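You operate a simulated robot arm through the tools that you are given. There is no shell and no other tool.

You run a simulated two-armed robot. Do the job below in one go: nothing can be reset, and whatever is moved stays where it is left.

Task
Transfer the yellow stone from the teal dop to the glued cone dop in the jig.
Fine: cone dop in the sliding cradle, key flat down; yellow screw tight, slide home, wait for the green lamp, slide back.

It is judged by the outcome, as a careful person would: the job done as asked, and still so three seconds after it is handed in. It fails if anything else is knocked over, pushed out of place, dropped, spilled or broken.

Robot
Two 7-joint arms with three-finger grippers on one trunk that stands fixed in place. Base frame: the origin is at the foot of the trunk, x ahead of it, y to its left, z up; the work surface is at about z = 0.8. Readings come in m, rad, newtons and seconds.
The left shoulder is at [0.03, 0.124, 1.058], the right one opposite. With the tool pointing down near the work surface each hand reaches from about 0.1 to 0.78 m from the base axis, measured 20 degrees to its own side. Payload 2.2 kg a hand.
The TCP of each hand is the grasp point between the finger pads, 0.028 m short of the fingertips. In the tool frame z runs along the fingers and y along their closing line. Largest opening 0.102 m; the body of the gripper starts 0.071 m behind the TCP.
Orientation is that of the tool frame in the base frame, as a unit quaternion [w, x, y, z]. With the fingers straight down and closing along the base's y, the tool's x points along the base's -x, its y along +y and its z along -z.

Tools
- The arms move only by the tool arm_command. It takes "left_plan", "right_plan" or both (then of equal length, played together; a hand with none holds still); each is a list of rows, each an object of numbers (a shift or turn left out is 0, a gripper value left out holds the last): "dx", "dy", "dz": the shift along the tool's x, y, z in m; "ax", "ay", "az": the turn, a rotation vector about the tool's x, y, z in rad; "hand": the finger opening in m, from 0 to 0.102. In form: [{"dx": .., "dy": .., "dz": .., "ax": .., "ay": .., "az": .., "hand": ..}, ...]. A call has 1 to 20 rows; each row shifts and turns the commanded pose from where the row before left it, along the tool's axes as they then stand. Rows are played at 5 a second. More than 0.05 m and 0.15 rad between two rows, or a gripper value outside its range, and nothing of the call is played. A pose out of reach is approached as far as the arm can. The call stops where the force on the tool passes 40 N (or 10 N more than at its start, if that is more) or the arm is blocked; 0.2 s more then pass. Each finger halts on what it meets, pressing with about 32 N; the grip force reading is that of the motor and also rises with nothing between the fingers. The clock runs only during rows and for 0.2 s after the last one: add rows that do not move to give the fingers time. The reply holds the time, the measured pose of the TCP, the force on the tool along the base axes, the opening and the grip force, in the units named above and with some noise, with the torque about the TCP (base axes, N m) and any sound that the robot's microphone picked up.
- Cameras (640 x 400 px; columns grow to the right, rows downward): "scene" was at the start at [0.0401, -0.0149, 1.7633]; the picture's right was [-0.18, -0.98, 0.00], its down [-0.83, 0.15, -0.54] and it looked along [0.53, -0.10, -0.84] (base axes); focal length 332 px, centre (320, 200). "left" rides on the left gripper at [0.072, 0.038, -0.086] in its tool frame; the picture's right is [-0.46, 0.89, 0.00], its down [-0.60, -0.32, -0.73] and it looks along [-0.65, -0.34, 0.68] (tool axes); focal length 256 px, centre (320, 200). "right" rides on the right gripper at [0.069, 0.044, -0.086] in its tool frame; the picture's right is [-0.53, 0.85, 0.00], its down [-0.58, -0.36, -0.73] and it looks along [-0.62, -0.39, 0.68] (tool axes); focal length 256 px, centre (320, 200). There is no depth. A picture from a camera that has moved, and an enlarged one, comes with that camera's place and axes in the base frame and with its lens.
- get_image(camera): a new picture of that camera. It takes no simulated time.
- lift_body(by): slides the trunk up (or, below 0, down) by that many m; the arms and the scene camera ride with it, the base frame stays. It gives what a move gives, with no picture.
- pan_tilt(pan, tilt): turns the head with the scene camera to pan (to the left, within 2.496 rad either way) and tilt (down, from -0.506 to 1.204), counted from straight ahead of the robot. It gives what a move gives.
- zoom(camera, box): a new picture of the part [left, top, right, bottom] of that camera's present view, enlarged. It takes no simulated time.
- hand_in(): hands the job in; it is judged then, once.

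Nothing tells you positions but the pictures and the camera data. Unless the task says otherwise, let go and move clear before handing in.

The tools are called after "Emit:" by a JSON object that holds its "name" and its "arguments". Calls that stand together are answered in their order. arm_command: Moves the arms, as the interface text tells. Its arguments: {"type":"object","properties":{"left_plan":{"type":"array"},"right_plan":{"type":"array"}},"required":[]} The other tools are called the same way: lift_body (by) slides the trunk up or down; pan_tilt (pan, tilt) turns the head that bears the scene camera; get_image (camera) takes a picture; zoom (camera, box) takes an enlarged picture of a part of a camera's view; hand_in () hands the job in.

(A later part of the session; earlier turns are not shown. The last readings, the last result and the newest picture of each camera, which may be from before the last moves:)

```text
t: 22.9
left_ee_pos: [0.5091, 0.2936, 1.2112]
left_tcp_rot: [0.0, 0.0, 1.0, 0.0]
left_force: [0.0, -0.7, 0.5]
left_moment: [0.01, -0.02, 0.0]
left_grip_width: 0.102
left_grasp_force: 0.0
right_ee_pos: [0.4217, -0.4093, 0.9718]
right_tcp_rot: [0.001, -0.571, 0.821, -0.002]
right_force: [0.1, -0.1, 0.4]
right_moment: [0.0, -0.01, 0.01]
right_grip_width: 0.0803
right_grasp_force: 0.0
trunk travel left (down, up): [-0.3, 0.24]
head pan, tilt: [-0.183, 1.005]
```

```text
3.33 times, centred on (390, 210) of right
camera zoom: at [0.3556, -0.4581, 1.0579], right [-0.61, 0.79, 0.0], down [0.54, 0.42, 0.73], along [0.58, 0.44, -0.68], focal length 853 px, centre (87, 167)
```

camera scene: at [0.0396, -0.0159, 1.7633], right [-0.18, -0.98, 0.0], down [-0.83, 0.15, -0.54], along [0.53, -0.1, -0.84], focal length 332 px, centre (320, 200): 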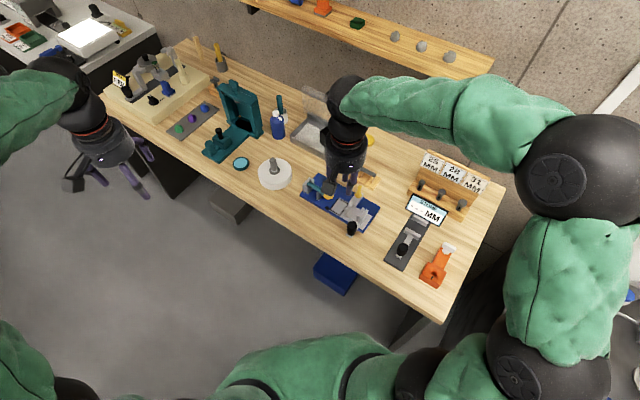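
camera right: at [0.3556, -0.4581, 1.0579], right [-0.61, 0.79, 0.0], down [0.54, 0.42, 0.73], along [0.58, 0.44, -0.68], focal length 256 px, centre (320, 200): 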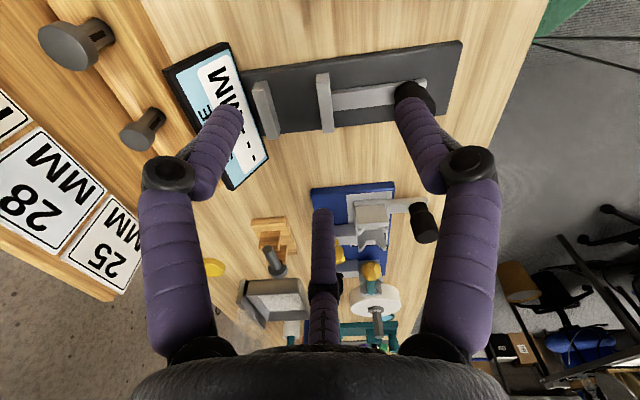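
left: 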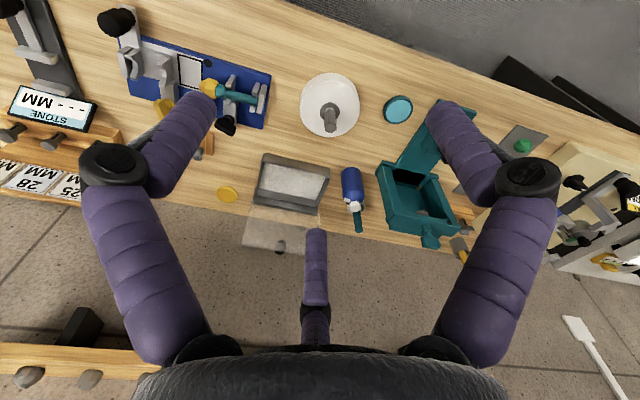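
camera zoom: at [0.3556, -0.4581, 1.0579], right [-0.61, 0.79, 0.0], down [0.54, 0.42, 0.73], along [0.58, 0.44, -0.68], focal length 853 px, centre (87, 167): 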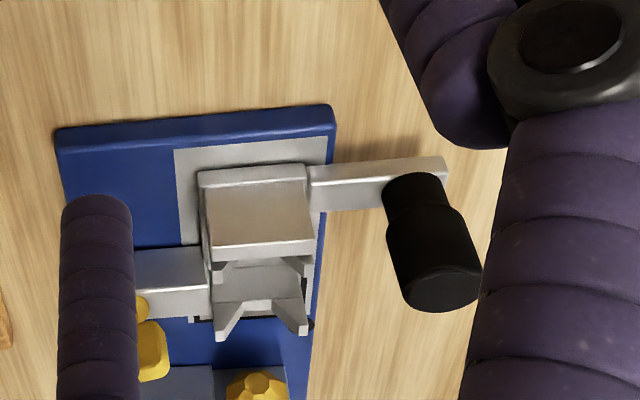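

Emit:
{"name": "zoom", "arguments": {"camera": "right", "box": [345, 195, 405, 265]}}

Emit:
{"name": "zoom", "arguments": {"camera": "right", "box": [360, 215, 395, 255]}}

Emit:
{"name": "zoom", "arguments": {"camera": "right", "box": [335, 225, 410, 300]}}

Emit:
{"name": "zoom", "arguments": {"camera": "right", "box": [245, 205, 305, 285]}}

```text
5.71 times, centred on (375, 230) of right
camera zoom: at [0.3556, -0.4581, 1.0579], right [-0.61, 0.79, 0.0], down [0.54, 0.42, 0.73], along [0.58, 0.44, -0.68], focal length 1463 px, centre (6, 29)
```

zoom: 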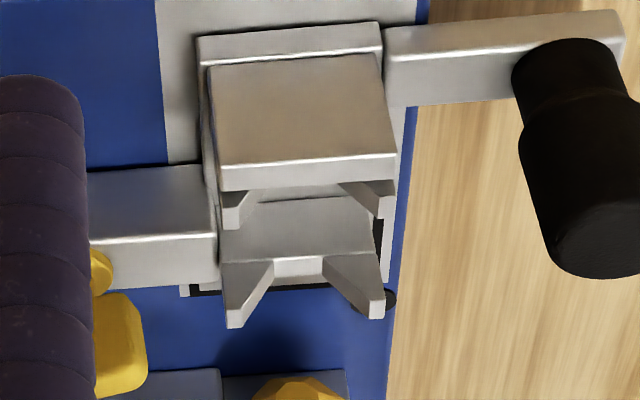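

```text
10.00 times, centred on (378, 235) of right
camera zoom: at [0.3556, -0.4581, 1.0579], right [-0.61, 0.79, 0.0], down [0.54, 0.42, 0.73], along [0.58, 0.44, -0.68], focal length 2560 px, centre (-255, -150)
```

zoom: 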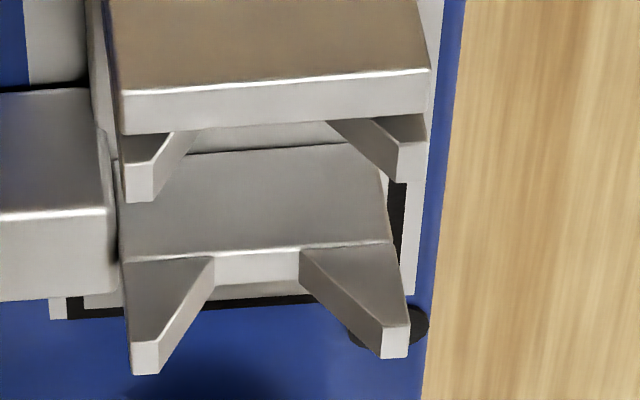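

```text
5.33 times, centred on (372, 262) of right
camera zoom: at [0.3556, -0.4581, 1.0579], right [-0.61, 0.79, 0.0], down [0.54, 0.42, 0.73], along [0.58, 0.44, -0.68], focal length 1365 px, centre (40, -133)
```

zoom: 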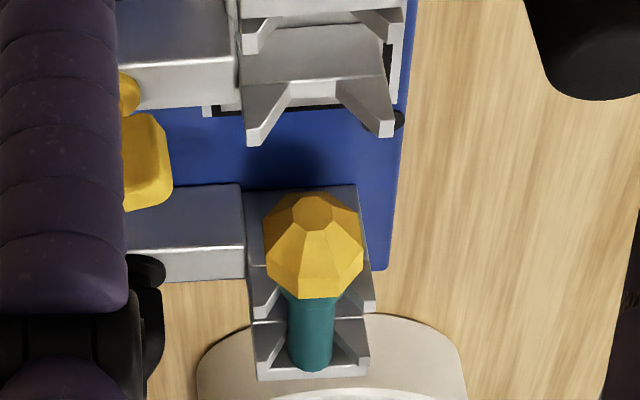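

```text
5.00 times, centred on (275, 245) of right
camera zoom: at [0.3556, -0.4581, 1.0579], right [-0.61, 0.79, 0.0], down [0.54, 0.42, 0.73], along [0.58, 0.44, -0.68], focal length 1280 px, centre (545, -25)
```

zoom: 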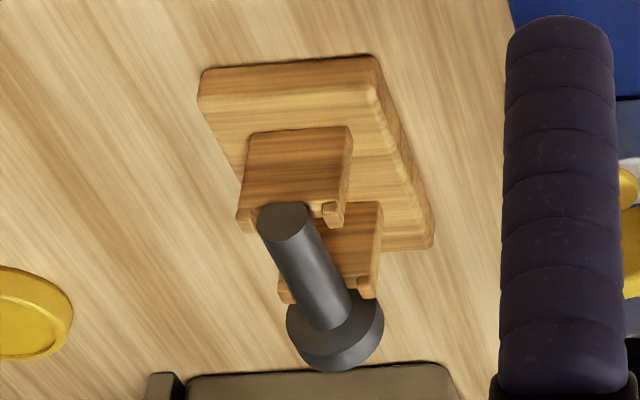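

The cradle has two trapezoid-notch posts with an end stop, its axis at about s = 0.541 and ear tops near z ≈ 0.86. The stand dop is parallel to it at s ≈ 0.696. Because the fingers are three-jaw, I'll grip with the hand leaning 45° toward the robot, single finger below and two above the shaft. First I'll go to a safe pose above.

Emit:
{"name": "arm_command", "arguments": {"right_plan": [{"dz": -0.04, "hand": 0.05}, {"dz": -0.03, "az": 0.144}, {"az": 0.144}, {"az": 0.144}, {"dx": -0.0433, "dy": 0.0013}, {"dx": -0.0433, "dy": 0.0013}, {"dx": -0.0433, "dy": 0.0013}, {"dx": -0.0433, "dy": 0.0013}, {"dx": -0.0433, "dy": 0.0013}, {"dx": -0.0433, "dy": 0.0013}, {"ax": 0.131}, {"ax": 0.131}, {"ax": 0.131}, {"ax": 0.131}, {"ax": 0.131}, {"ax": 0.131}, {}]}}

Emit:
{"name": "get_image", "arguments": {"camera": "right"}}

Emit:
{"name": "get_image", "arguments": {"camera": "scene"}}

```text
t: 26.5
left_ee_pos: [0.5084, 0.2936, 1.2108]
left_tcp_rot: [-0.001, -0.001, 1.0, 0.0]
left_force: [0.4, -0.2, -0.1]
left_moment: [0.03, -0.03, 0.01]
left_grip_width: 0.1019
left_grasp_force: 0.1
right_ee_pos: [0.6024, -0.2206, 1.0417]
right_tcp_rot: [0.149, -0.352, 0.852, -0.357]
right_force: [-1.0, 0.4, 0.6]
right_moment: [-0.04, -0.01, -0.01]
right_grip_width: 0.0499
right_grasp_force: 0.0
trunk travel left (down, up): [-0.3, 0.24]
head pan, tilt: [-0.183, 1.005]
```

```text
taken
camera right: at [0.4862, -0.2028, 1.0719], right [-0.04, 0.8, -0.6], down [0.22, 0.59, 0.77], along [0.97, -0.1, -0.2], focal length 256 px, centre (320, 200)
```

right: 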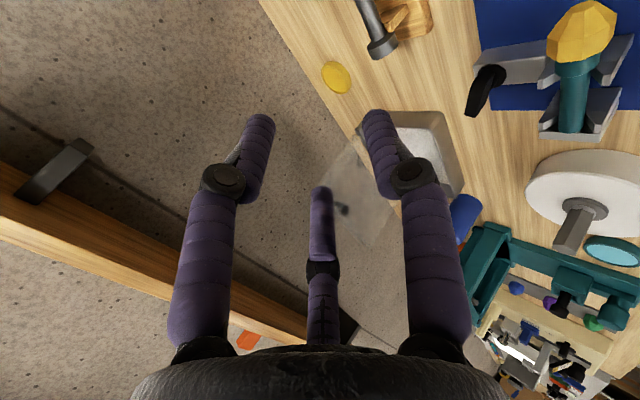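

```text
taken
camera scene: at [0.0402, -0.015, 1.7633], right [-0.18, -0.98, 0.0], down [-0.83, 0.15, -0.53], along [0.53, -0.1, -0.84], focal length 332 px, centre (320, 200)
```

scene: 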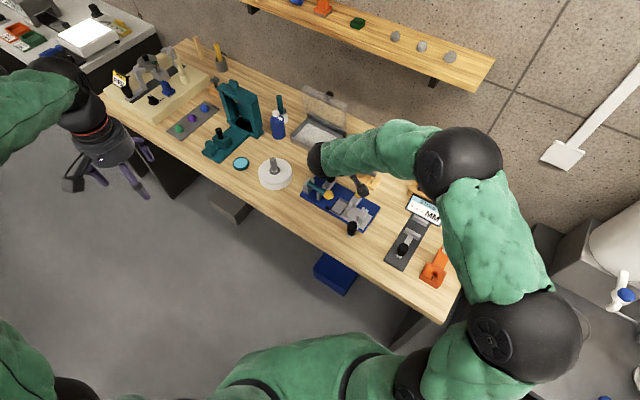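

The hand is oriented as I want. I'll bring the left hand's camera round to watch the stand from the head side.

Emit:
{"name": "arm_command", "arguments": {"left_plan": [{"dx": -0.0212, "dy": -0.0331, "dz": 0.0233, "hand": 0.03}, {"dx": -0.0212, "dy": -0.0331, "dz": 0.0233}, {"dx": -0.0212, "dy": -0.0331, "dz": 0.0233}, {"dx": -0.0212, "dy": -0.0331, "dz": 0.0233}, {"dx": -0.0212, "dy": -0.0331, "dz": 0.0233}, {"dx": -0.0212, "dy": -0.0331, "dz": 0.0233}, {"dx": -0.0212, "dy": -0.0331, "dz": 0.0233}, {"dx": -0.0212, "dy": -0.0331, "dz": 0.0233}, {"dx": -0.0212, "dy": -0.0331, "dz": 0.0233}, {"az": 0.148}, {"az": 0.148}, {"az": 0.148}, {"az": 0.148}, {"az": 0.148}, {"az": 0.148}, {"az": 0.148}, {"az": 0.148}, {"ax": 0.06, "ay": -0.118}, {"ax": 0.06, "ay": -0.118}, {}]}}

Emit:
{"name": "get_image", "arguments": {"camera": "left"}}

```text
t: 30.7
left_ee_pos: [0.7003, -0.0045, 1.0022]
left_tcp_rot: [0.064, 0.553, 0.823, -0.115]
left_force: [-0.5, -0.1, 1.2]
left_moment: [-0.01, 0.01, -0.01]
left_grip_width: 0.03
left_grasp_force: 0.1
right_ee_pos: [0.6008, -0.2213, 1.0422]
right_tcp_rot: [0.147, -0.352, 0.853, -0.356]
right_force: [1.1, 0.2, 0.2]
right_moment: [0.03, -0.02, -0.03]
right_grip_width: 0.0501
right_grasp_force: 0.0
trunk travel left (down, up): [-0.3, 0.24]
head pan, tilt: [-0.183, 1.005]
```

```text
taken
camera left: at [0.709, 0.0961, 1.064], right [1.0, -0.1, 0.0], down [-0.05, -0.46, 0.88], along [-0.08, -0.88, -0.47], focal length 256 px, centre (320, 200)
```

left: 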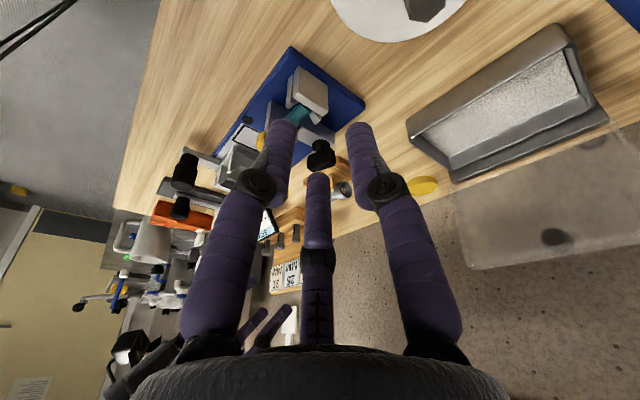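

I'll open the left fingers and shift slightly so they clear the view.

Emit:
{"name": "arm_command", "arguments": {"left_plan": [{"dx": 0.0138, "dy": -0.0267, "hand": 0.1}, {}, {}]}}

Emit:
{"name": "get_image", "arguments": {"camera": "left"}}

Emit:
{"name": "zoom", "arguments": {"camera": "left", "box": [310, 140, 400, 220]}}

```text
t: 31.5
left_ee_pos: [0.6703, -0.0033, 1.0011]
left_tcp_rot: [0.064, 0.553, 0.822, -0.115]
left_force: [0.5, 0.6, 0.7]
left_moment: [-0.04, -0.03, 0.01]
left_grip_width: 0.0999
left_grasp_force: 0.1
right_ee_pos: [0.6006, -0.2194, 1.044]
right_tcp_rot: [0.148, -0.352, 0.853, -0.357]
right_force: [0.6, 0.2, 0.0]
right_moment: [-0.02, -0.02, 0.03]
right_grip_width: 0.05
right_grasp_force: 0.2
trunk travel left (down, up): [-0.3, 0.24]
head pan, tilt: [-0.183, 1.005]
```

```text
taken
camera left: at [0.6789, 0.0977, 1.0625], right [1.0, -0.1, 0.0], down [-0.05, -0.46, 0.88], along [-0.08, -0.88, -0.47], focal length 256 px, centre (320, 200)
```

left: 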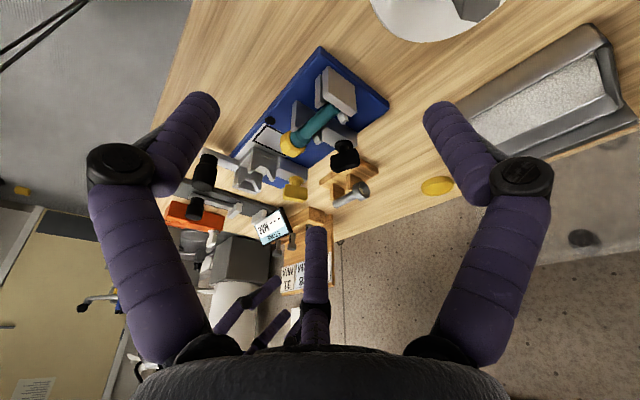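

```text
5.00 times, centred on (355, 180) of left
camera zoom: at [0.6789, 0.0977, 1.0625], right [1.0, -0.1, 0.0], down [-0.05, -0.46, 0.88], along [-0.08, -0.88, -0.47], focal length 1280 px, centre (145, 300)
```

zoom: 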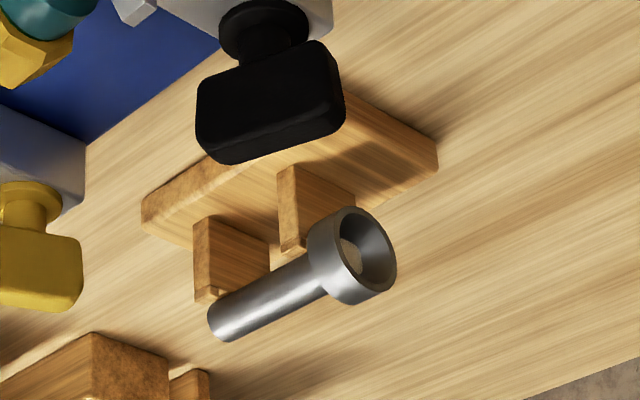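

From this side view I get the dop tail at about (0.667, -0.319, 0.854), posts 44 mm apart and the gap centre at (0.687, -0.2995). I'll move to the pre-grasp, 6 cm back along the approach, and check alignment from the left camera.

Emit:
{"name": "arm_command", "arguments": {"right_plan": [{"dx": -0.0025, "dy": 0.023}, {"dx": -0.0025, "dy": 0.023}, {"dz": 0.034}, {"dz": 0.034}, {"dz": 0.034}, {"dz": 0.034}, {}]}}

Emit:
{"name": "get_image", "arguments": {"camera": "left"}}

Emit:
{"name": "zoom", "arguments": {"camera": "left", "box": [270, 130, 400, 240]}}

Emit:
{"name": "get_image", "arguments": {"camera": "right"}}

```text
t: 33.1
left_ee_pos: [0.6703, -0.0008, 0.9994]
left_tcp_rot: [0.064, 0.553, 0.823, -0.115]
left_force: [-0.4, -0.3, 0.0]
left_moment: [0.0, -0.02, -0.01]
left_grip_width: 0.1001
left_grasp_force: 0.0
right_ee_pos: [0.6489, -0.2597, 0.9125]
right_tcp_rot: [0.148, -0.353, 0.853, -0.355]
right_force: [-0.2, 0.7, 0.5]
right_moment: [-0.01, 0.01, 0.0]
right_grip_width: 0.05
right_grasp_force: 0.1
trunk travel left (down, up): [-0.3, 0.24]
head pan, tilt: [-0.183, 1.005]
```

```text
taken
camera left: at [0.6792, 0.0979, 1.0625], right [1.0, -0.1, 0.0], down [-0.05, -0.46, 0.88], along [-0.08, -0.88, -0.47], focal length 256 px, centre (320, 200)
```

left: 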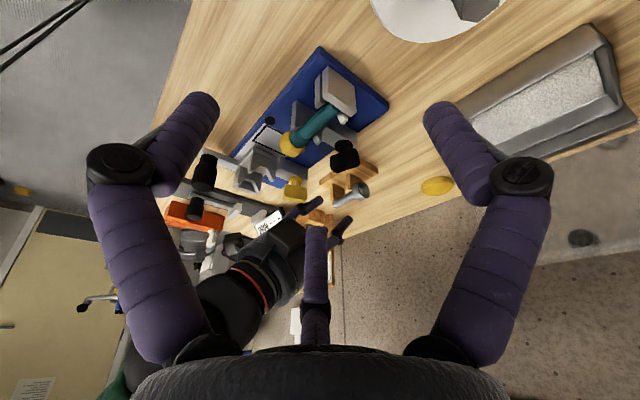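

```text
3.64 times, centred on (335, 185) of left
camera zoom: at [0.6792, 0.0979, 1.0625], right [1.0, -0.1, 0.0], down [-0.05, -0.46, 0.88], along [-0.08, -0.88, -0.47], focal length 931 px, centre (266, 254)
```

zoom: 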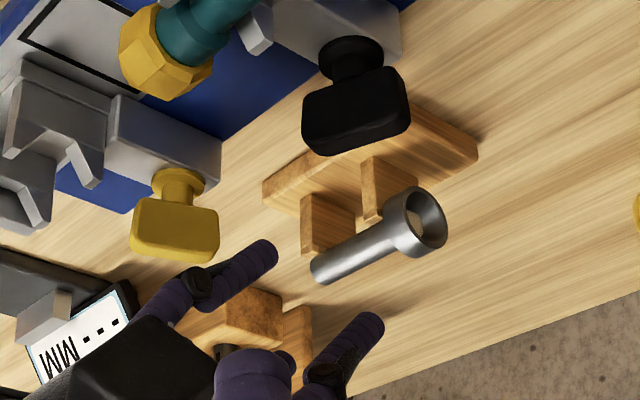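

```text
taken
camera right: at [0.5347, -0.2425, 0.9431], right [-0.04, 0.8, -0.6], down [0.22, 0.59, 0.77], along [0.97, -0.1, -0.2], focal length 256 px, centre (320, 200)
```

right: 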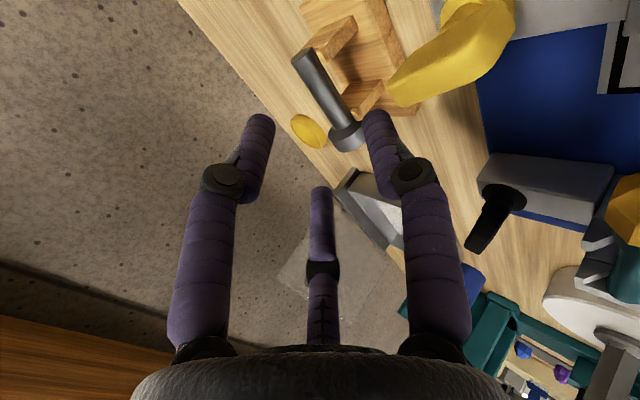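

The fingertips project exactly where I expect in the left view, so the calibration is good to about 2 mm. I'll advance 4 cm along the approach and check again.

Emit:
{"name": "arm_command", "arguments": {"right_plan": [{"dz": 0.02}, {"dz": 0.02}, {}]}}

Emit:
{"name": "zoom", "arguments": {"camera": "left", "box": [290, 140, 390, 230]}}

Emit:
{"name": "get_image", "arguments": {"camera": "right"}}

Emit:
{"name": "zoom", "arguments": {"camera": "scene", "box": [310, 140, 400, 220]}}

```text
t: 33.9
left_ee_pos: [0.6696, -0.0015, 0.9997]
left_tcp_rot: [0.064, 0.553, 0.823, -0.115]
left_force: [0.1, 0.0, 0.2]
left_moment: [0.0, 0.0, 0.01]
left_grip_width: 0.0999
left_grasp_force: 0.1
right_ee_pos: [0.6707, -0.2799, 0.8852]
right_tcp_rot: [0.149, -0.352, 0.853, -0.356]
right_force: [0.9, 0.3, 0.3]
right_moment: [0.0, -0.02, 0.01]
right_grip_width: 0.0498
right_grasp_force: 0.0
trunk travel left (down, up): [-0.3, 0.24]
head pan, tilt: [-0.183, 1.005]
```

```text
4.44 times, centred on (340, 185) of left
camera zoom: at [0.6794, 0.0977, 1.0623], right [1.0, -0.1, 0.0], down [-0.05, -0.46, 0.88], along [-0.08, -0.88, -0.47], focal length 1138 px, centre (231, 267)
```

zoom: 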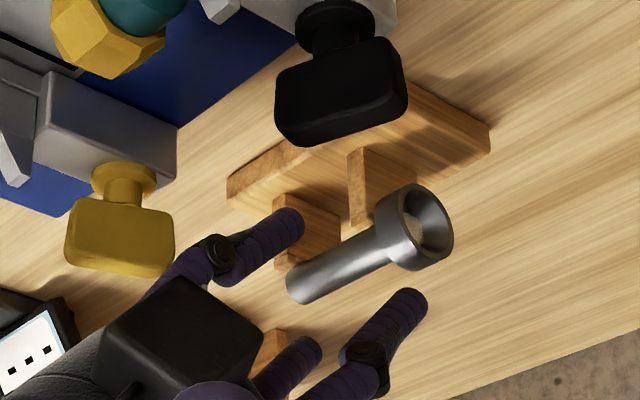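

```text
taken
camera right: at [0.5554, -0.2631, 0.9152], right [-0.04, 0.8, -0.6], down [0.22, 0.59, 0.77], along [0.97, -0.1, -0.2], focal length 256 px, centre (320, 200)
```

right: 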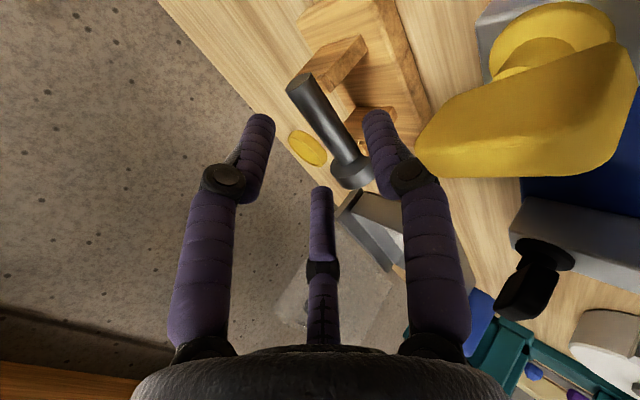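

```text
5.00 times, centred on (355, 180) of scene
camera zoom: at [0.0399, -0.0147, 1.7634], right [-0.18, -0.98, 0.0], down [-0.83, 0.15, -0.54], along [0.53, -0.1, -0.84], focal length 1661 px, centre (145, 300)
```

zoom: 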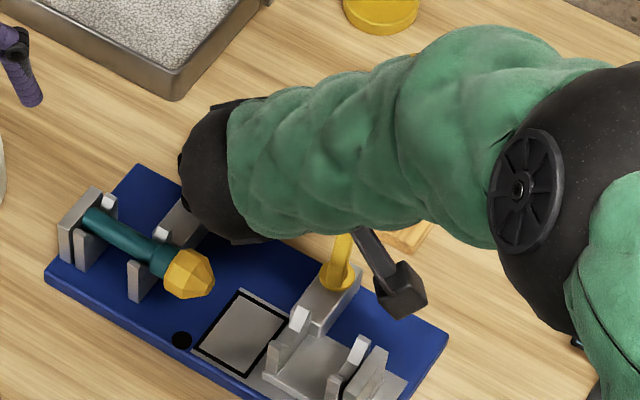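

The hand camera confirms the shaft runs between the lower finger and the two upper ones. To keep the upper finger off the dop head I'll narrow the opening to 34 mm and shift 2 mm toward the tail before the last 2 cm.

Emit:
{"name": "arm_command", "arguments": {"right_plan": [{"dx": 0.002, "hand": 0.034}, {}, {}]}}

Emit:
{"name": "zoom", "arguments": {"camera": "left", "box": [310, 160, 380, 215]}}

Emit:
{"name": "zoom", "arguments": {"camera": "right", "box": [240, 50, 420, 220]}}

```text
t: 34.7
left_ee_pos: [0.6708, -0.0017, 1.0]
left_tcp_rot: [0.065, 0.552, 0.823, -0.115]
left_force: [0.4, 0.4, -0.1]
left_moment: [-0.01, 0.02, 0.02]
left_grip_width: 0.1002
left_grasp_force: 0.0
right_ee_pos: [0.6685, -0.2824, 0.8851]
right_tcp_rot: [0.148, -0.352, 0.853, -0.355]
right_force: [-0.2, -0.3, -0.3]
right_moment: [0.0, -0.02, 0.0]
right_grip_width: 0.0338
right_grasp_force: 0.0
trunk travel left (down, up): [-0.3, 0.24]
head pan, tilt: [-0.183, 1.005]
```

```text
7.27 times, centred on (345, 188) of left
camera zoom: at [0.6795, 0.0976, 1.0622], right [1.0, -0.1, 0.0], down [-0.05, -0.46, 0.88], along [-0.08, -0.88, -0.47], focal length 1862 px, centre (138, 291)
```

zoom: 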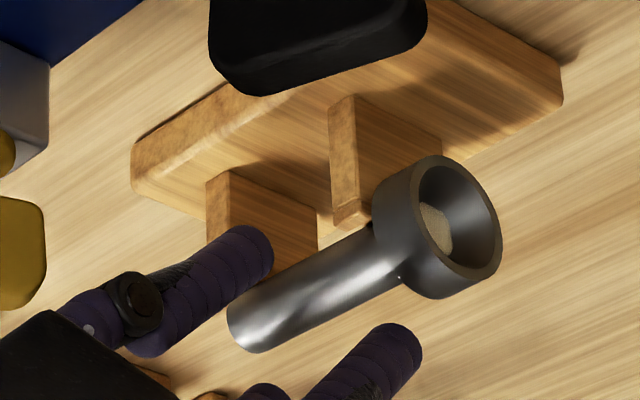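

```text
2.35 times, centred on (330, 135) of right
camera zoom: at [0.5542, -0.2651, 0.915], right [-0.04, 0.8, -0.6], down [0.22, 0.59, 0.77], along [0.97, -0.1, -0.2], focal length 602 px, centre (296, 353)
```

zoom: 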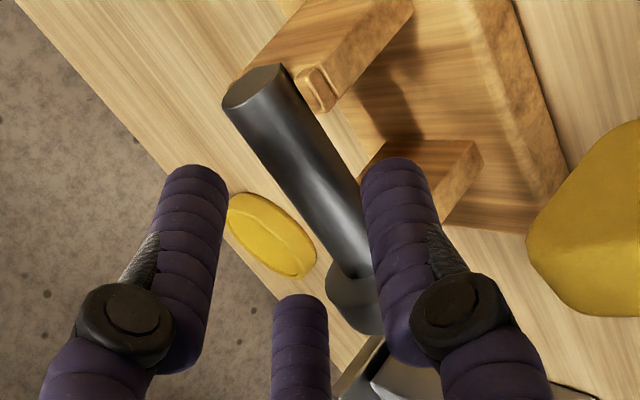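

The fingers look about 5 mm longer near closed than when open, so I'll shorten the final advance to 14 mm and recheck.

Emit:
{"name": "arm_command", "arguments": {"right_plan": [{"dz": 0.005}, {"dz": 0.005}, {"dz": 0.004}, {}]}}

Emit:
{"name": "zoom", "arguments": {"camera": "left", "box": [310, 160, 380, 215]}}

Emit:
{"name": "zoom", "arguments": {"camera": "right", "box": [240, 50, 420, 220]}}

```text
t: 35.7
left_ee_pos: [0.6692, -0.0014, 1.0012]
left_tcp_rot: [0.064, 0.553, 0.823, -0.115]
left_force: [0.3, 0.7, -0.2]
left_moment: [0.02, -0.05, 0.03]
left_grip_width: 0.0995
left_grasp_force: 0.1
right_ee_pos: [0.6754, -0.2892, 0.8758]
right_tcp_rot: [0.148, -0.353, 0.853, -0.356]
right_force: [0.8, 0.5, -0.9]
right_moment: [0.01, 0.01, 0.04]
right_grip_width: 0.0337
right_grasp_force: 0.1
trunk travel left (down, up): [-0.3, 0.24]
head pan, tilt: [-0.183, 1.005]
```

```text
7.27 times, centred on (345, 188) of left
camera zoom: at [0.6795, 0.0977, 1.0622], right [1.0, -0.1, 0.0], down [-0.05, -0.46, 0.88], along [-0.08, -0.88, -0.47], focal length 1862 px, centre (138, 291)
```

zoom: 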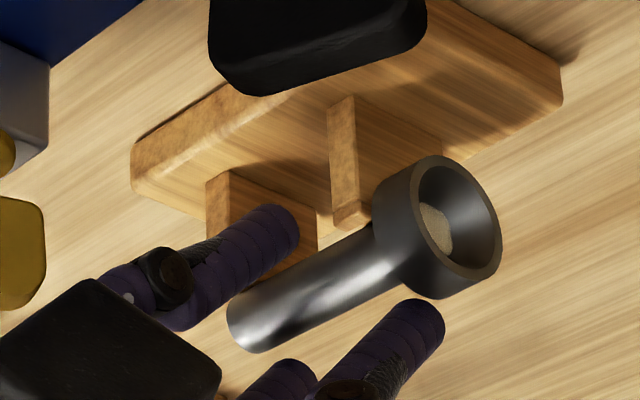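

```text
2.35 times, centred on (330, 135) of right
camera zoom: at [0.5604, -0.2721, 0.9053], right [-0.04, 0.8, -0.6], down [0.22, 0.59, 0.77], along [0.97, -0.1, -0.2], focal length 602 px, centre (296, 353)
```

zoom: 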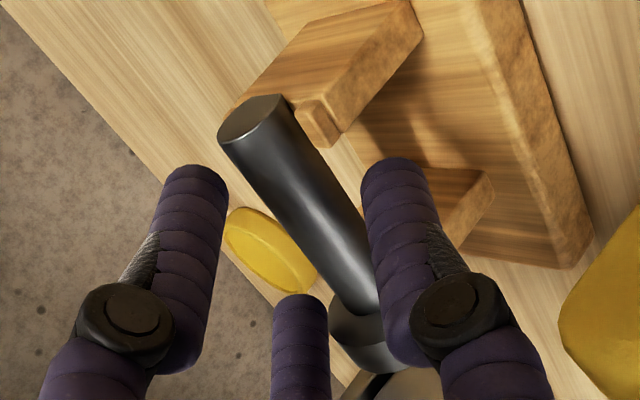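

The tips now reach about 8 mm past the shaft axis, one below and two above, and clear the posts. I'll close the fingers on the shaft.

Emit:
{"name": "arm_command", "arguments": {"right_plan": [{"hand": 0.029}, {"hand": 0.026}, {"hand": 0.022}, {"hand": 0.015}, {}, {}]}}

Emit:
{"name": "zoom", "arguments": {"camera": "left", "box": [310, 160, 380, 215]}}

Emit:
{"name": "zoom", "arguments": {"camera": "right", "box": [240, 50, 420, 220]}}

```text
t: 37.1
left_ee_pos: [0.6701, -0.002, 0.999]
left_tcp_rot: [0.065, 0.553, 0.822, -0.116]
left_force: [-0.5, 0.4, -0.8]
left_moment: [0.01, 0.01, 0.0]
left_grip_width: 0.0998
left_grasp_force: 0.1
right_ee_pos: [0.6753, -0.2908, 0.8757]
right_tcp_rot: [0.149, -0.352, 0.853, -0.356]
right_force: [0.2, -0.2, 2.4]
right_moment: [-0.03, -0.04, 0.01]
right_grip_width: 0.0157
right_grasp_force: 0.1
trunk travel left (down, up): [-0.3, 0.24]
head pan, tilt: [-0.183, 1.005]
```

```text
7.27 times, centred on (345, 188) of left
camera zoom: at [0.6793, 0.0978, 1.0623], right [1.0, -0.1, 0.0], down [-0.05, -0.46, 0.88], along [-0.08, -0.88, -0.47], focal length 1862 px, centre (138, 291)
```

zoom: 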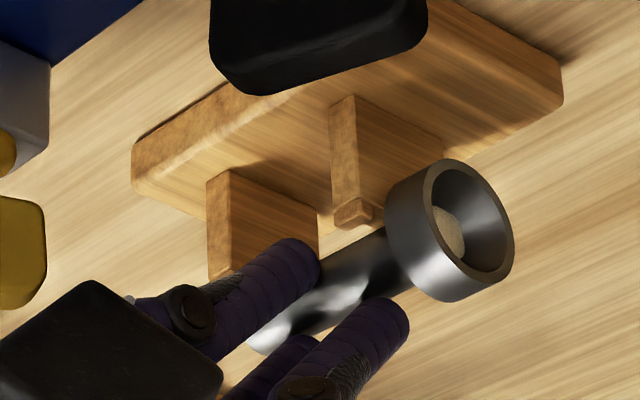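

```text
2.35 times, centred on (330, 135) of right
camera zoom: at [0.5604, -0.2721, 0.9058], right [-0.04, 0.8, -0.6], down [0.22, 0.59, 0.77], along [0.97, -0.1, -0.2], focal length 602 px, centre (296, 353)
```

zoom: 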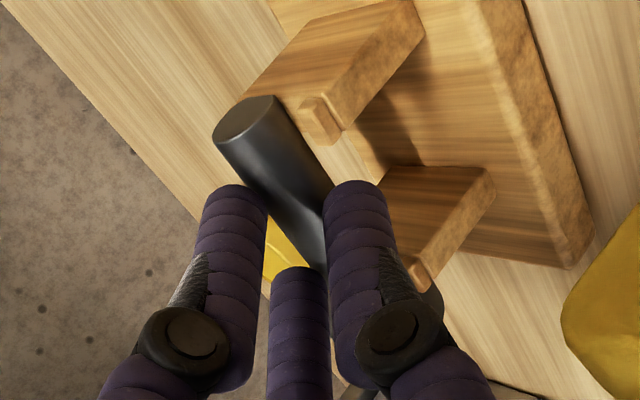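

The dop has shifted slightly into the grip but the fingers haven't loaded up yet. I'll keep closing.

Emit:
{"name": "arm_command", "arguments": {"right_plan": [{"hand": 0.012}, {"hand": 0.008}, {"hand": 0.0}, {}, {}]}}

Emit:
{"name": "zoom", "arguments": {"camera": "left", "box": [310, 160, 380, 215]}}

Emit:
{"name": "zoom", "arguments": {"camera": "right", "box": [240, 50, 420, 220]}}

```text
t: 38.3
left_ee_pos: [0.6709, -0.0026, 1.0002]
left_tcp_rot: [0.065, 0.553, 0.823, -0.116]
left_force: [0.2, -0.1, -0.3]
left_moment: [0.02, -0.01, -0.01]
left_grip_width: 0.0997
left_grasp_force: 0.1
right_ee_pos: [0.6756, -0.2901, 0.8762]
right_tcp_rot: [0.147, -0.352, 0.853, -0.356]
right_force: [-0.9, 0.3, 1.2]
right_moment: [0.02, 0.02, -0.01]
right_grip_width: 0.0021
right_grasp_force: 31.8
trunk travel left (down, up): [-0.3, 0.24]
head pan, tilt: [-0.183, 1.005]
```

```text
7.27 times, centred on (345, 188) of left
camera zoom: at [0.6795, 0.0977, 1.0622], right [1.0, -0.1, 0.0], down [-0.05, -0.46, 0.88], along [-0.08, -0.88, -0.47], focal length 1862 px, centre (138, 291)
```

zoom: 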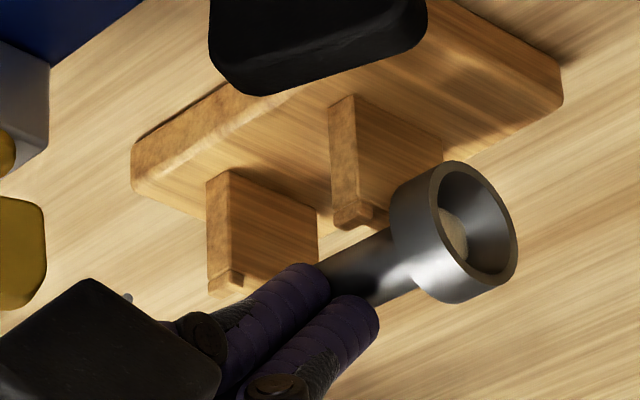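

```text
2.35 times, centred on (330, 135) of right
camera zoom: at [0.5603, -0.2721, 0.9054], right [-0.04, 0.8, -0.6], down [0.22, 0.59, 0.77], along [0.97, -0.1, -0.2], focal length 602 px, centre (296, 353)
```

zoom: 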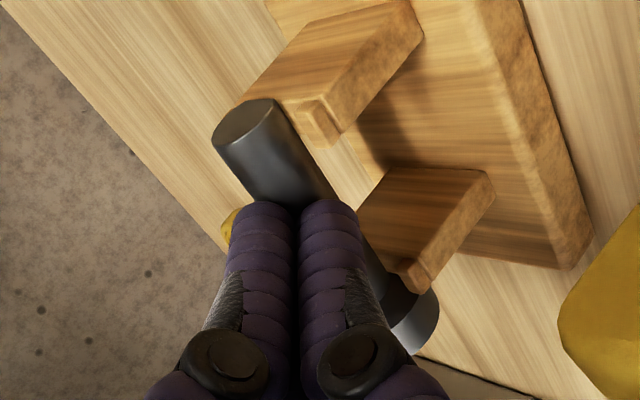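

The fingers closed above the shaft: the tips weren't deep enough, and they pushed the dop about 4 mm back on its stand. I'll open again and re-measure before going deeper.

Emit:
{"name": "arm_command", "arguments": {"right_plan": [{"hand": 0.02}, {"hand": 0.036}, {}, {}]}}

Emit:
{"name": "zoom", "arguments": {"camera": "left", "box": [310, 160, 380, 215]}}

Emit:
{"name": "zoom", "arguments": {"camera": "right", "box": [240, 50, 420, 220]}}

```text
t: 39.3
left_ee_pos: [0.6705, -0.0034, 1.0]
left_tcp_rot: [0.065, 0.554, 0.822, -0.115]
left_force: [-0.1, 0.1, 0.2]
left_moment: [0.04, -0.01, 0.02]
left_grip_width: 0.0998
left_grasp_force: 0.1
right_ee_pos: [0.6742, -0.2903, 0.8756]
right_tcp_rot: [0.148, -0.353, 0.853, -0.355]
right_force: [0.2, 0.2, -0.2]
right_moment: [-0.01, 0.01, -0.01]
right_grip_width: 0.0358
right_grasp_force: 0.0
trunk travel left (down, up): [-0.3, 0.24]
head pan, tilt: [-0.183, 1.005]
```

```text
7.27 times, centred on (345, 188) of left
camera zoom: at [0.6795, 0.0977, 1.0622], right [1.0, -0.1, 0.0], down [-0.05, -0.46, 0.88], along [-0.08, -0.88, -0.47], focal length 1862 px, centre (138, 291)
```

zoom: 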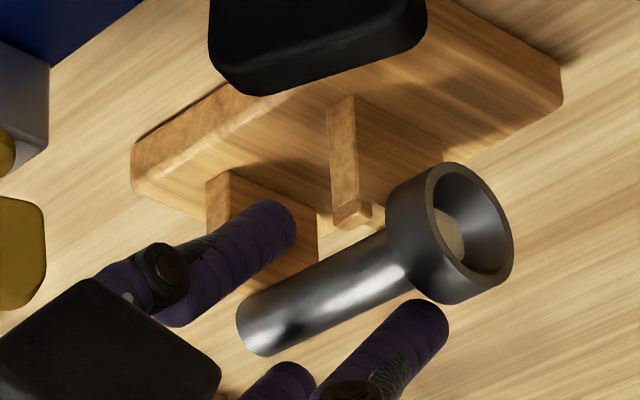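

```text
2.35 times, centred on (330, 135) of right
camera zoom: at [0.5603, -0.2721, 0.9053], right [-0.04, 0.8, -0.6], down [0.22, 0.59, 0.77], along [0.97, -0.1, -0.2], focal length 602 px, centre (296, 353)
```

zoom: 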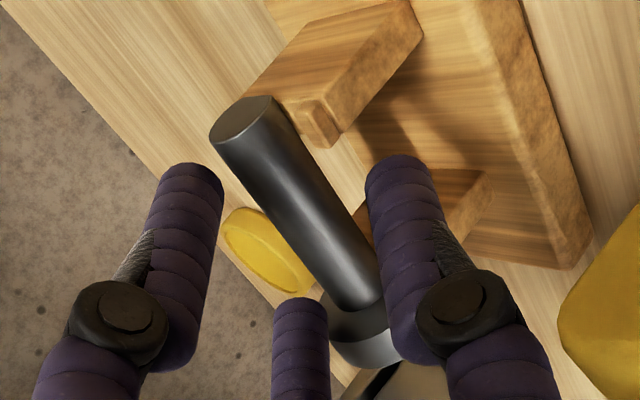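

The dop is intact and parallel, about 2.5 mm further back. I'll go 9 mm deeper with a small lateral correction and check the forces.

Emit:
{"name": "arm_command", "arguments": {"right_plan": [{"dy": -0.0023, "dz": 0.003}, {"dz": 0.003}, {"dz": 0.0015}, {"dz": 0.0012}, {}]}}

Emit:
{"name": "zoom", "arguments": {"camera": "left", "box": [310, 160, 380, 215]}}

Emit:
{"name": "zoom", "arguments": {"camera": "right", "box": [240, 50, 420, 220]}}

```text
t: 40.5
left_ee_pos: [0.6702, -0.0013, 0.9998]
left_tcp_rot: [0.064, 0.553, 0.822, -0.116]
left_force: [0.1, 0.2, -0.1]
left_moment: [-0.05, 0.0, -0.01]
left_grip_width: 0.1001
left_grasp_force: 0.1
right_ee_pos: [0.681, -0.2954, 0.8702]
right_tcp_rot: [0.148, -0.352, 0.853, -0.356]
right_force: [0.1, 0.2, 0.0]
right_moment: [-0.01, 0.04, 0.0]
right_grip_width: 0.0358
right_grasp_force: 0.0
trunk travel left (down, up): [-0.3, 0.24]
head pan, tilt: [-0.183, 1.005]
```

```text
7.27 times, centred on (345, 188) of left
camera zoom: at [0.6795, 0.0976, 1.0622], right [1.0, -0.1, 0.0], down [-0.05, -0.46, 0.88], along [-0.08, -0.88, -0.47], focal length 1862 px, centre (138, 291)
```

zoom: 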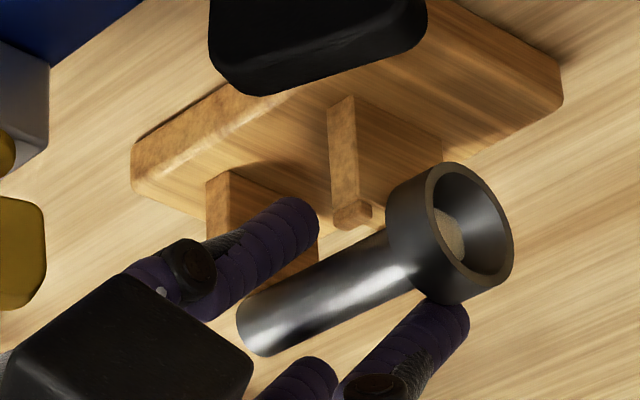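

```text
2.35 times, centred on (330, 135) of right
camera zoom: at [0.5658, -0.2782, 0.9013], right [-0.04, 0.8, -0.6], down [0.22, 0.59, 0.77], along [0.97, -0.1, -0.2], focal length 602 px, centre (296, 353)
```

zoom: 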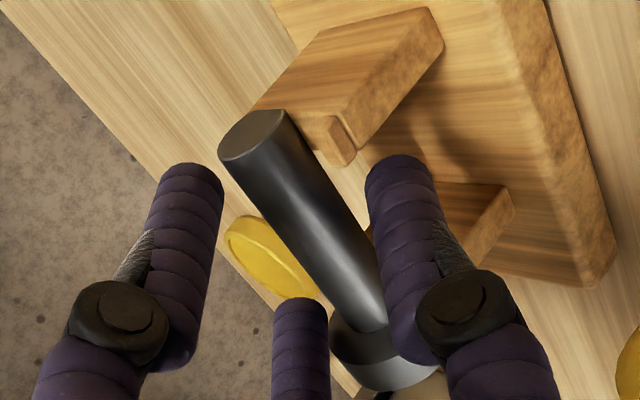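

The evidence says the shaft sits several mm deeper than I thought. I want an end-on view to settle it, so I'll move the left camera further round toward the head side.

Emit:
{"name": "arm_command", "arguments": {"left_plan": [{"dx": -0.033, "dy": 0.0212, "dz": 0.0157}, {"dx": -0.033, "dy": 0.0212, "dz": 0.0157}, {"dx": -0.033, "dy": 0.0212, "dz": 0.0157}, {"az": 0.12}, {"az": 0.12}, {"az": 0.1}, {}]}}

Emit:
{"name": "get_image", "arguments": {"camera": "left"}}

```text
t: 42.1
left_ee_pos: [0.7242, -0.0637, 0.9781]
left_tcp_rot: [0.083, 0.684, 0.717, -0.103]
left_force: [-0.6, -0.2, 0.7]
left_moment: [0.01, -0.02, 0.01]
left_grip_width: 0.0999
left_grasp_force: 0.1
left hand out of reach, approached as far as the arm can: row 2, 3
right_ee_pos: [0.6809, -0.2958, 0.8714]
right_tcp_rot: [0.148, -0.352, 0.853, -0.355]
right_force: [0.2, -0.4, 0.2]
right_moment: [0.06, -0.02, 0.03]
right_grip_width: 0.0361
right_grasp_force: 0.1
trunk travel left (down, up): [-0.3, 0.24]
head pan, tilt: [-0.183, 1.005]
```

```text
taken
camera left: at [0.7616, 0.0284, 1.0421], right [0.91, -0.41, 0.09], down [-0.27, -0.41, 0.87], along [-0.32, -0.82, -0.48], focal length 256 px, centre (320, 200)
```

left: 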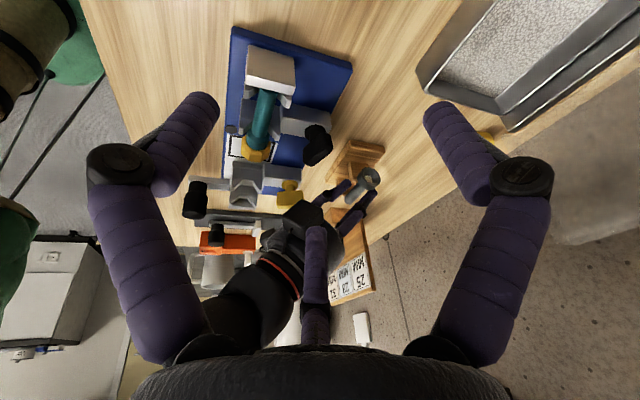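

Emit:
{"name": "zoom", "arguments": {"camera": "left", "box": [310, 130, 400, 230]}}

Emit:
{"name": "zoom", "arguments": {"camera": "left", "box": [335, 155, 385, 200]}}

```text
4.00 times, centred on (355, 180) of left
camera zoom: at [0.7616, 0.0284, 1.0421], right [0.91, -0.41, 0.09], down [-0.27, -0.41, 0.87], along [-0.32, -0.82, -0.48], focal length 1024 px, centre (180, 280)
```

zoom: 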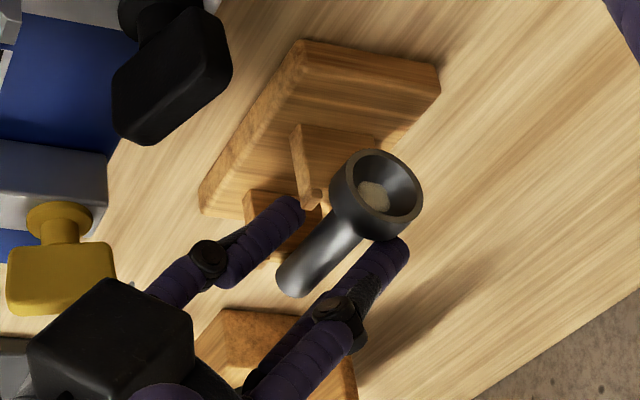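

```text
8.89 times, centred on (360, 178) of left
camera zoom: at [0.7616, 0.0284, 1.0421], right [0.91, -0.41, 0.09], down [-0.27, -0.41, 0.87], along [-0.32, -0.82, -0.48], focal length 2276 px, centre (-36, 400)
```

zoom: 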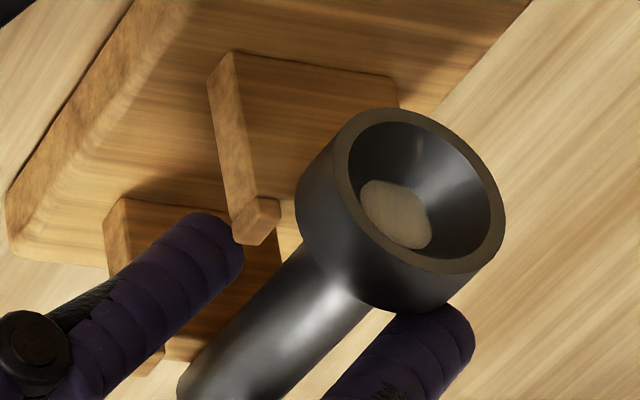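

Two-view triangulation puts the shaft at s ≈ 0.705, z ≈ 0.850, about 24 mm ahead of the TCP along the fingers. I'll go 4 mm deeper with small lateral corrections and close gently.

Emit:
{"name": "arm_command", "arguments": {"right_plan": [{"dx": 0.002, "dy": -0.001, "dz": 0.002}, {"dz": 0.002}, {}, {"hand": 0.03}, {"hand": 0.027}, {"hand": 0.024}, {}]}}

Emit:
{"name": "zoom", "arguments": {"camera": "left", "box": [335, 155, 385, 200]}}

Emit:
{"name": "zoom", "arguments": {"camera": "right", "box": [240, 50, 420, 220]}}

```text
t: 43.7
left_ee_pos: [0.7249, -0.0644, 0.9781]
left_tcp_rot: [0.083, 0.684, 0.718, -0.102]
left_force: [-0.9, 0.3, 0.0]
left_moment: [-0.01, -0.02, -0.01]
left_grip_width: 0.1002
left_grasp_force: 0.0
right_ee_pos: [0.6812, -0.3004, 0.8693]
right_tcp_rot: [0.148, -0.352, 0.853, -0.356]
right_force: [0.0, -0.8, -0.4]
right_moment: [0.01, 0.03, 0.02]
right_grip_width: 0.0251
right_grasp_force: 0.6
trunk travel left (down, up): [-0.3, 0.24]
head pan, tilt: [-0.183, 1.005]
```

```text
8.89 times, centred on (360, 178) of left
camera zoom: at [0.7615, 0.0286, 1.0423], right [0.91, -0.41, 0.09], down [-0.27, -0.41, 0.87], along [-0.32, -0.82, -0.48], focal length 2276 px, centre (-36, 400)
```

zoom: 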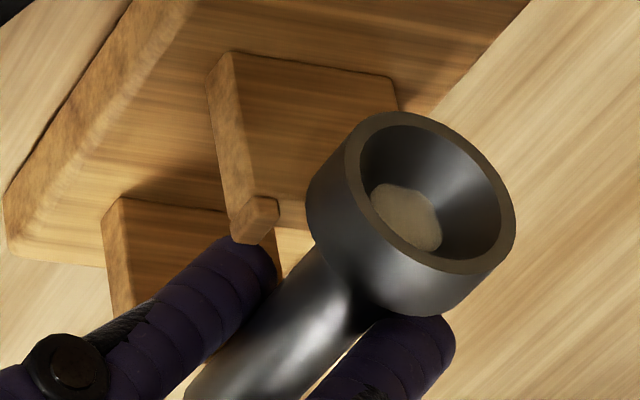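

```text
2.35 times, centred on (330, 135) of right
camera zoom: at [0.5671, -0.2826, 0.8994], right [-0.04, 0.8, -0.6], down [0.22, 0.59, 0.77], along [0.97, -0.1, -0.2], focal length 602 px, centre (296, 353)
```

zoom: 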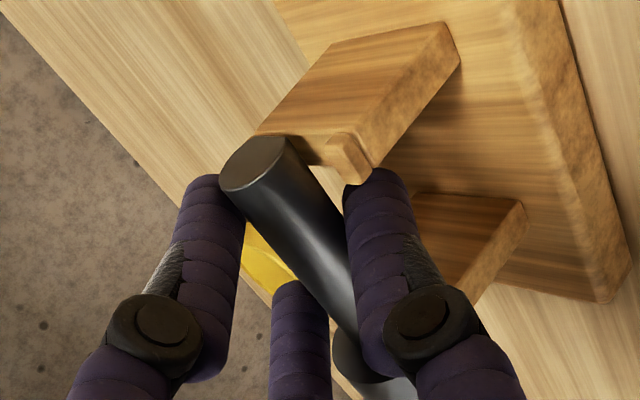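

Contact has begun at a 25 mm opening. I'll close further in small steps.

Emit:
{"name": "arm_command", "arguments": {"right_plan": [{"hand": 0.022}, {"hand": 0.02}, {"hand": 0.018}, {}]}}

Emit:
{"name": "zoom", "arguments": {"camera": "left", "box": [335, 155, 385, 200]}}

Emit:
{"name": "zoom", "arguments": {"camera": "right", "box": [240, 50, 420, 220]}}

```text
t: 44.7
left_ee_pos: [0.7261, -0.0635, 0.9781]
left_tcp_rot: [0.083, 0.685, 0.717, -0.102]
left_force: [0.5, 0.4, -0.8]
left_moment: [0.0, -0.02, 0.01]
left_grip_width: 0.1002
left_grasp_force: 0.1
right_ee_pos: [0.6824, -0.3, 0.868]
right_tcp_rot: [0.148, -0.353, 0.853, -0.355]
right_force: [-0.3, 0.1, 0.1]
right_moment: [0.03, -0.01, 0.01]
right_grip_width: 0.0242
right_grasp_force: 32.2
trunk travel left (down, up): [-0.3, 0.24]
head pan, tilt: [-0.183, 1.005]
```

```text
8.89 times, centred on (360, 178) of left
camera zoom: at [0.7615, 0.0286, 1.0423], right [0.91, -0.41, 0.09], down [-0.27, -0.41, 0.87], along [-0.32, -0.82, -0.48], focal length 2276 px, centre (-36, 400)
```

zoom: 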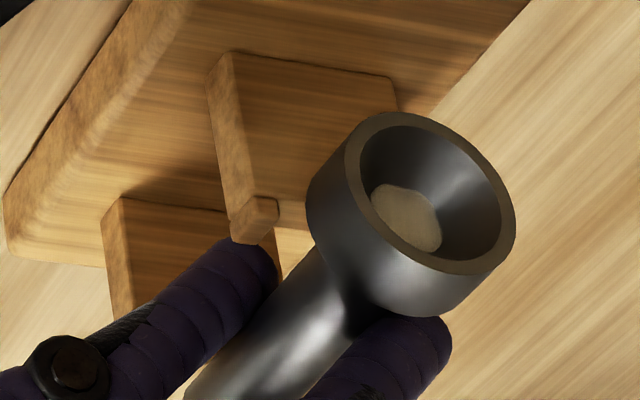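

```text
2.35 times, centred on (330, 135) of right
camera zoom: at [0.567, -0.2825, 0.8993], right [-0.04, 0.8, -0.6], down [0.22, 0.59, 0.77], along [0.97, -0.1, -0.2], focal length 602 px, centre (296, 353)
```

zoom: 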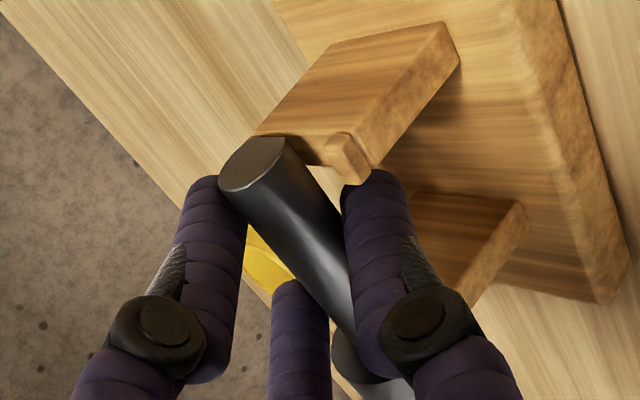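

The shaft is firmly gripped (24.2 mm opening, 32 N). I'll lift straight up and check that the dop holds.

Emit:
{"name": "arm_command", "arguments": {"right_plan": [{"dy": -0.0035, "dz": -0.0035}, {"dy": -0.0035, "dz": -0.0035}, {"dy": -0.007, "dz": -0.007}, {"dy": -0.014, "dz": -0.014}, {"dy": -0.014, "dz": -0.014}, {}]}}

Emit:
{"name": "zoom", "arguments": {"camera": "left", "box": [310, 130, 410, 240]}}

Emit:
{"name": "zoom", "arguments": {"camera": "right", "box": [240, 50, 420, 220]}}

```text
t: 46.1
left_ee_pos: [0.7273, -0.0643, 0.978]
left_tcp_rot: [0.082, 0.684, 0.717, -0.103]
left_force: [-0.7, -0.2, -0.8]
left_moment: [0.0, -0.01, 0.01]
left_grip_width: 0.1001
left_grasp_force: 0.1
right_ee_pos: [0.6842, -0.3005, 0.9289]
right_tcp_rot: [0.148, -0.352, 0.853, -0.356]
right_force: [-0.3, 0.2, -0.9]
right_moment: [-0.04, 0.06, 0.01]
right_grip_width: 0.0239
right_grasp_force: 31.7
trunk travel left (down, up): [-0.3, 0.24]
head pan, tilt: [-0.183, 1.005]
```

```text
3.64 times, centred on (360, 185) of left
camera zoom: at [0.7617, 0.0286, 1.0421], right [0.91, -0.41, 0.09], down [-0.27, -0.41, 0.87], along [-0.32, -0.82, -0.48], focal length 931 px, centre (174, 254)
```

zoom: 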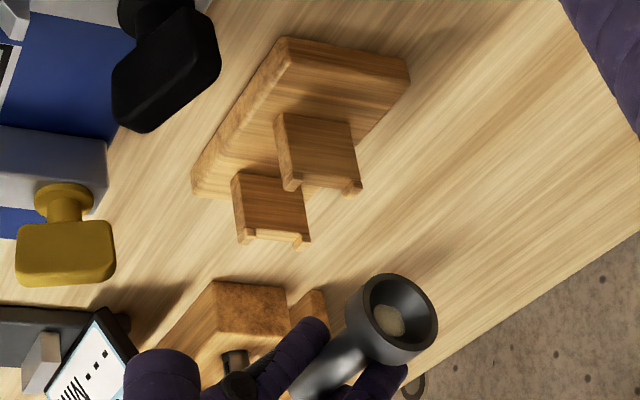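

```text
2.35 times, centred on (330, 135) of right
camera zoom: at [0.5682, -0.2834, 0.9589], right [-0.04, 0.8, -0.6], down [0.22, 0.59, 0.77], along [0.97, -0.1, -0.2], focal length 602 px, centre (296, 353)
```

zoom: 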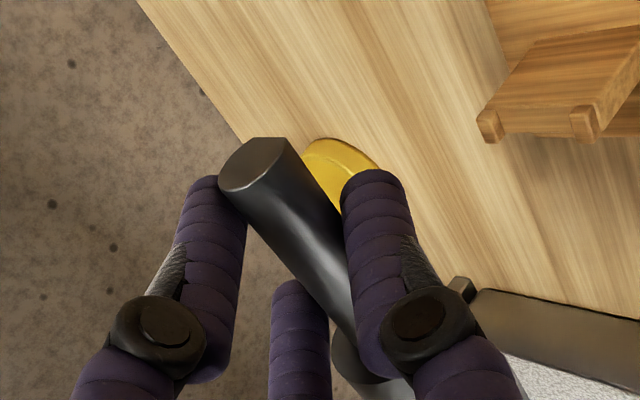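

The dop is held securely and is clear of the stand. I'll zoom in on the tail face to check how the flat is rolled.

Emit:
{"name": "zoom", "arguments": {"camera": "right", "box": [290, 95, 350, 145]}}

Emit:
{"name": "get_image", "arguments": {"camera": "scene"}}

Emit:
{"name": "get_image", "arguments": {"camera": "left"}}

```text
8.00 times, centred on (320, 120) of right
camera zoom: at [0.5682, -0.2834, 0.9589], right [-0.04, 0.8, -0.6], down [0.22, 0.59, 0.77], along [0.97, -0.1, -0.2], focal length 2048 px, centre (320, 840)
```

zoom: 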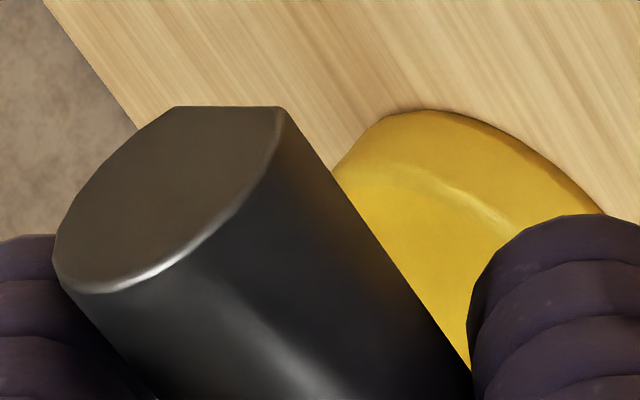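

```text
taken
camera scene: at [0.0407, -0.015, 1.7633], right [-0.18, -0.98, 0.0], down [-0.83, 0.15, -0.53], along [0.53, -0.1, -0.85], focal length 332 px, centre (320, 200)
```

scene: 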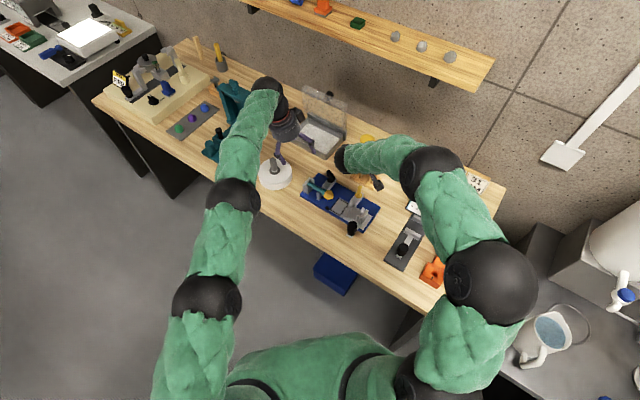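

```text
taken
camera left: at [0.7617, 0.0286, 1.0421], right [0.91, -0.41, 0.09], down [-0.27, -0.41, 0.87], along [-0.32, -0.82, -0.48], focal length 256 px, centre (320, 200)
```

left: 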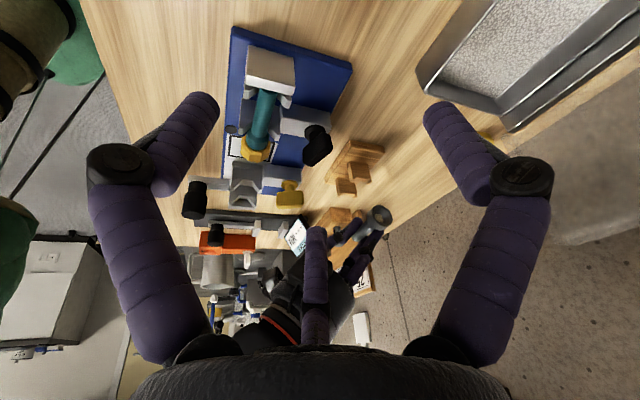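

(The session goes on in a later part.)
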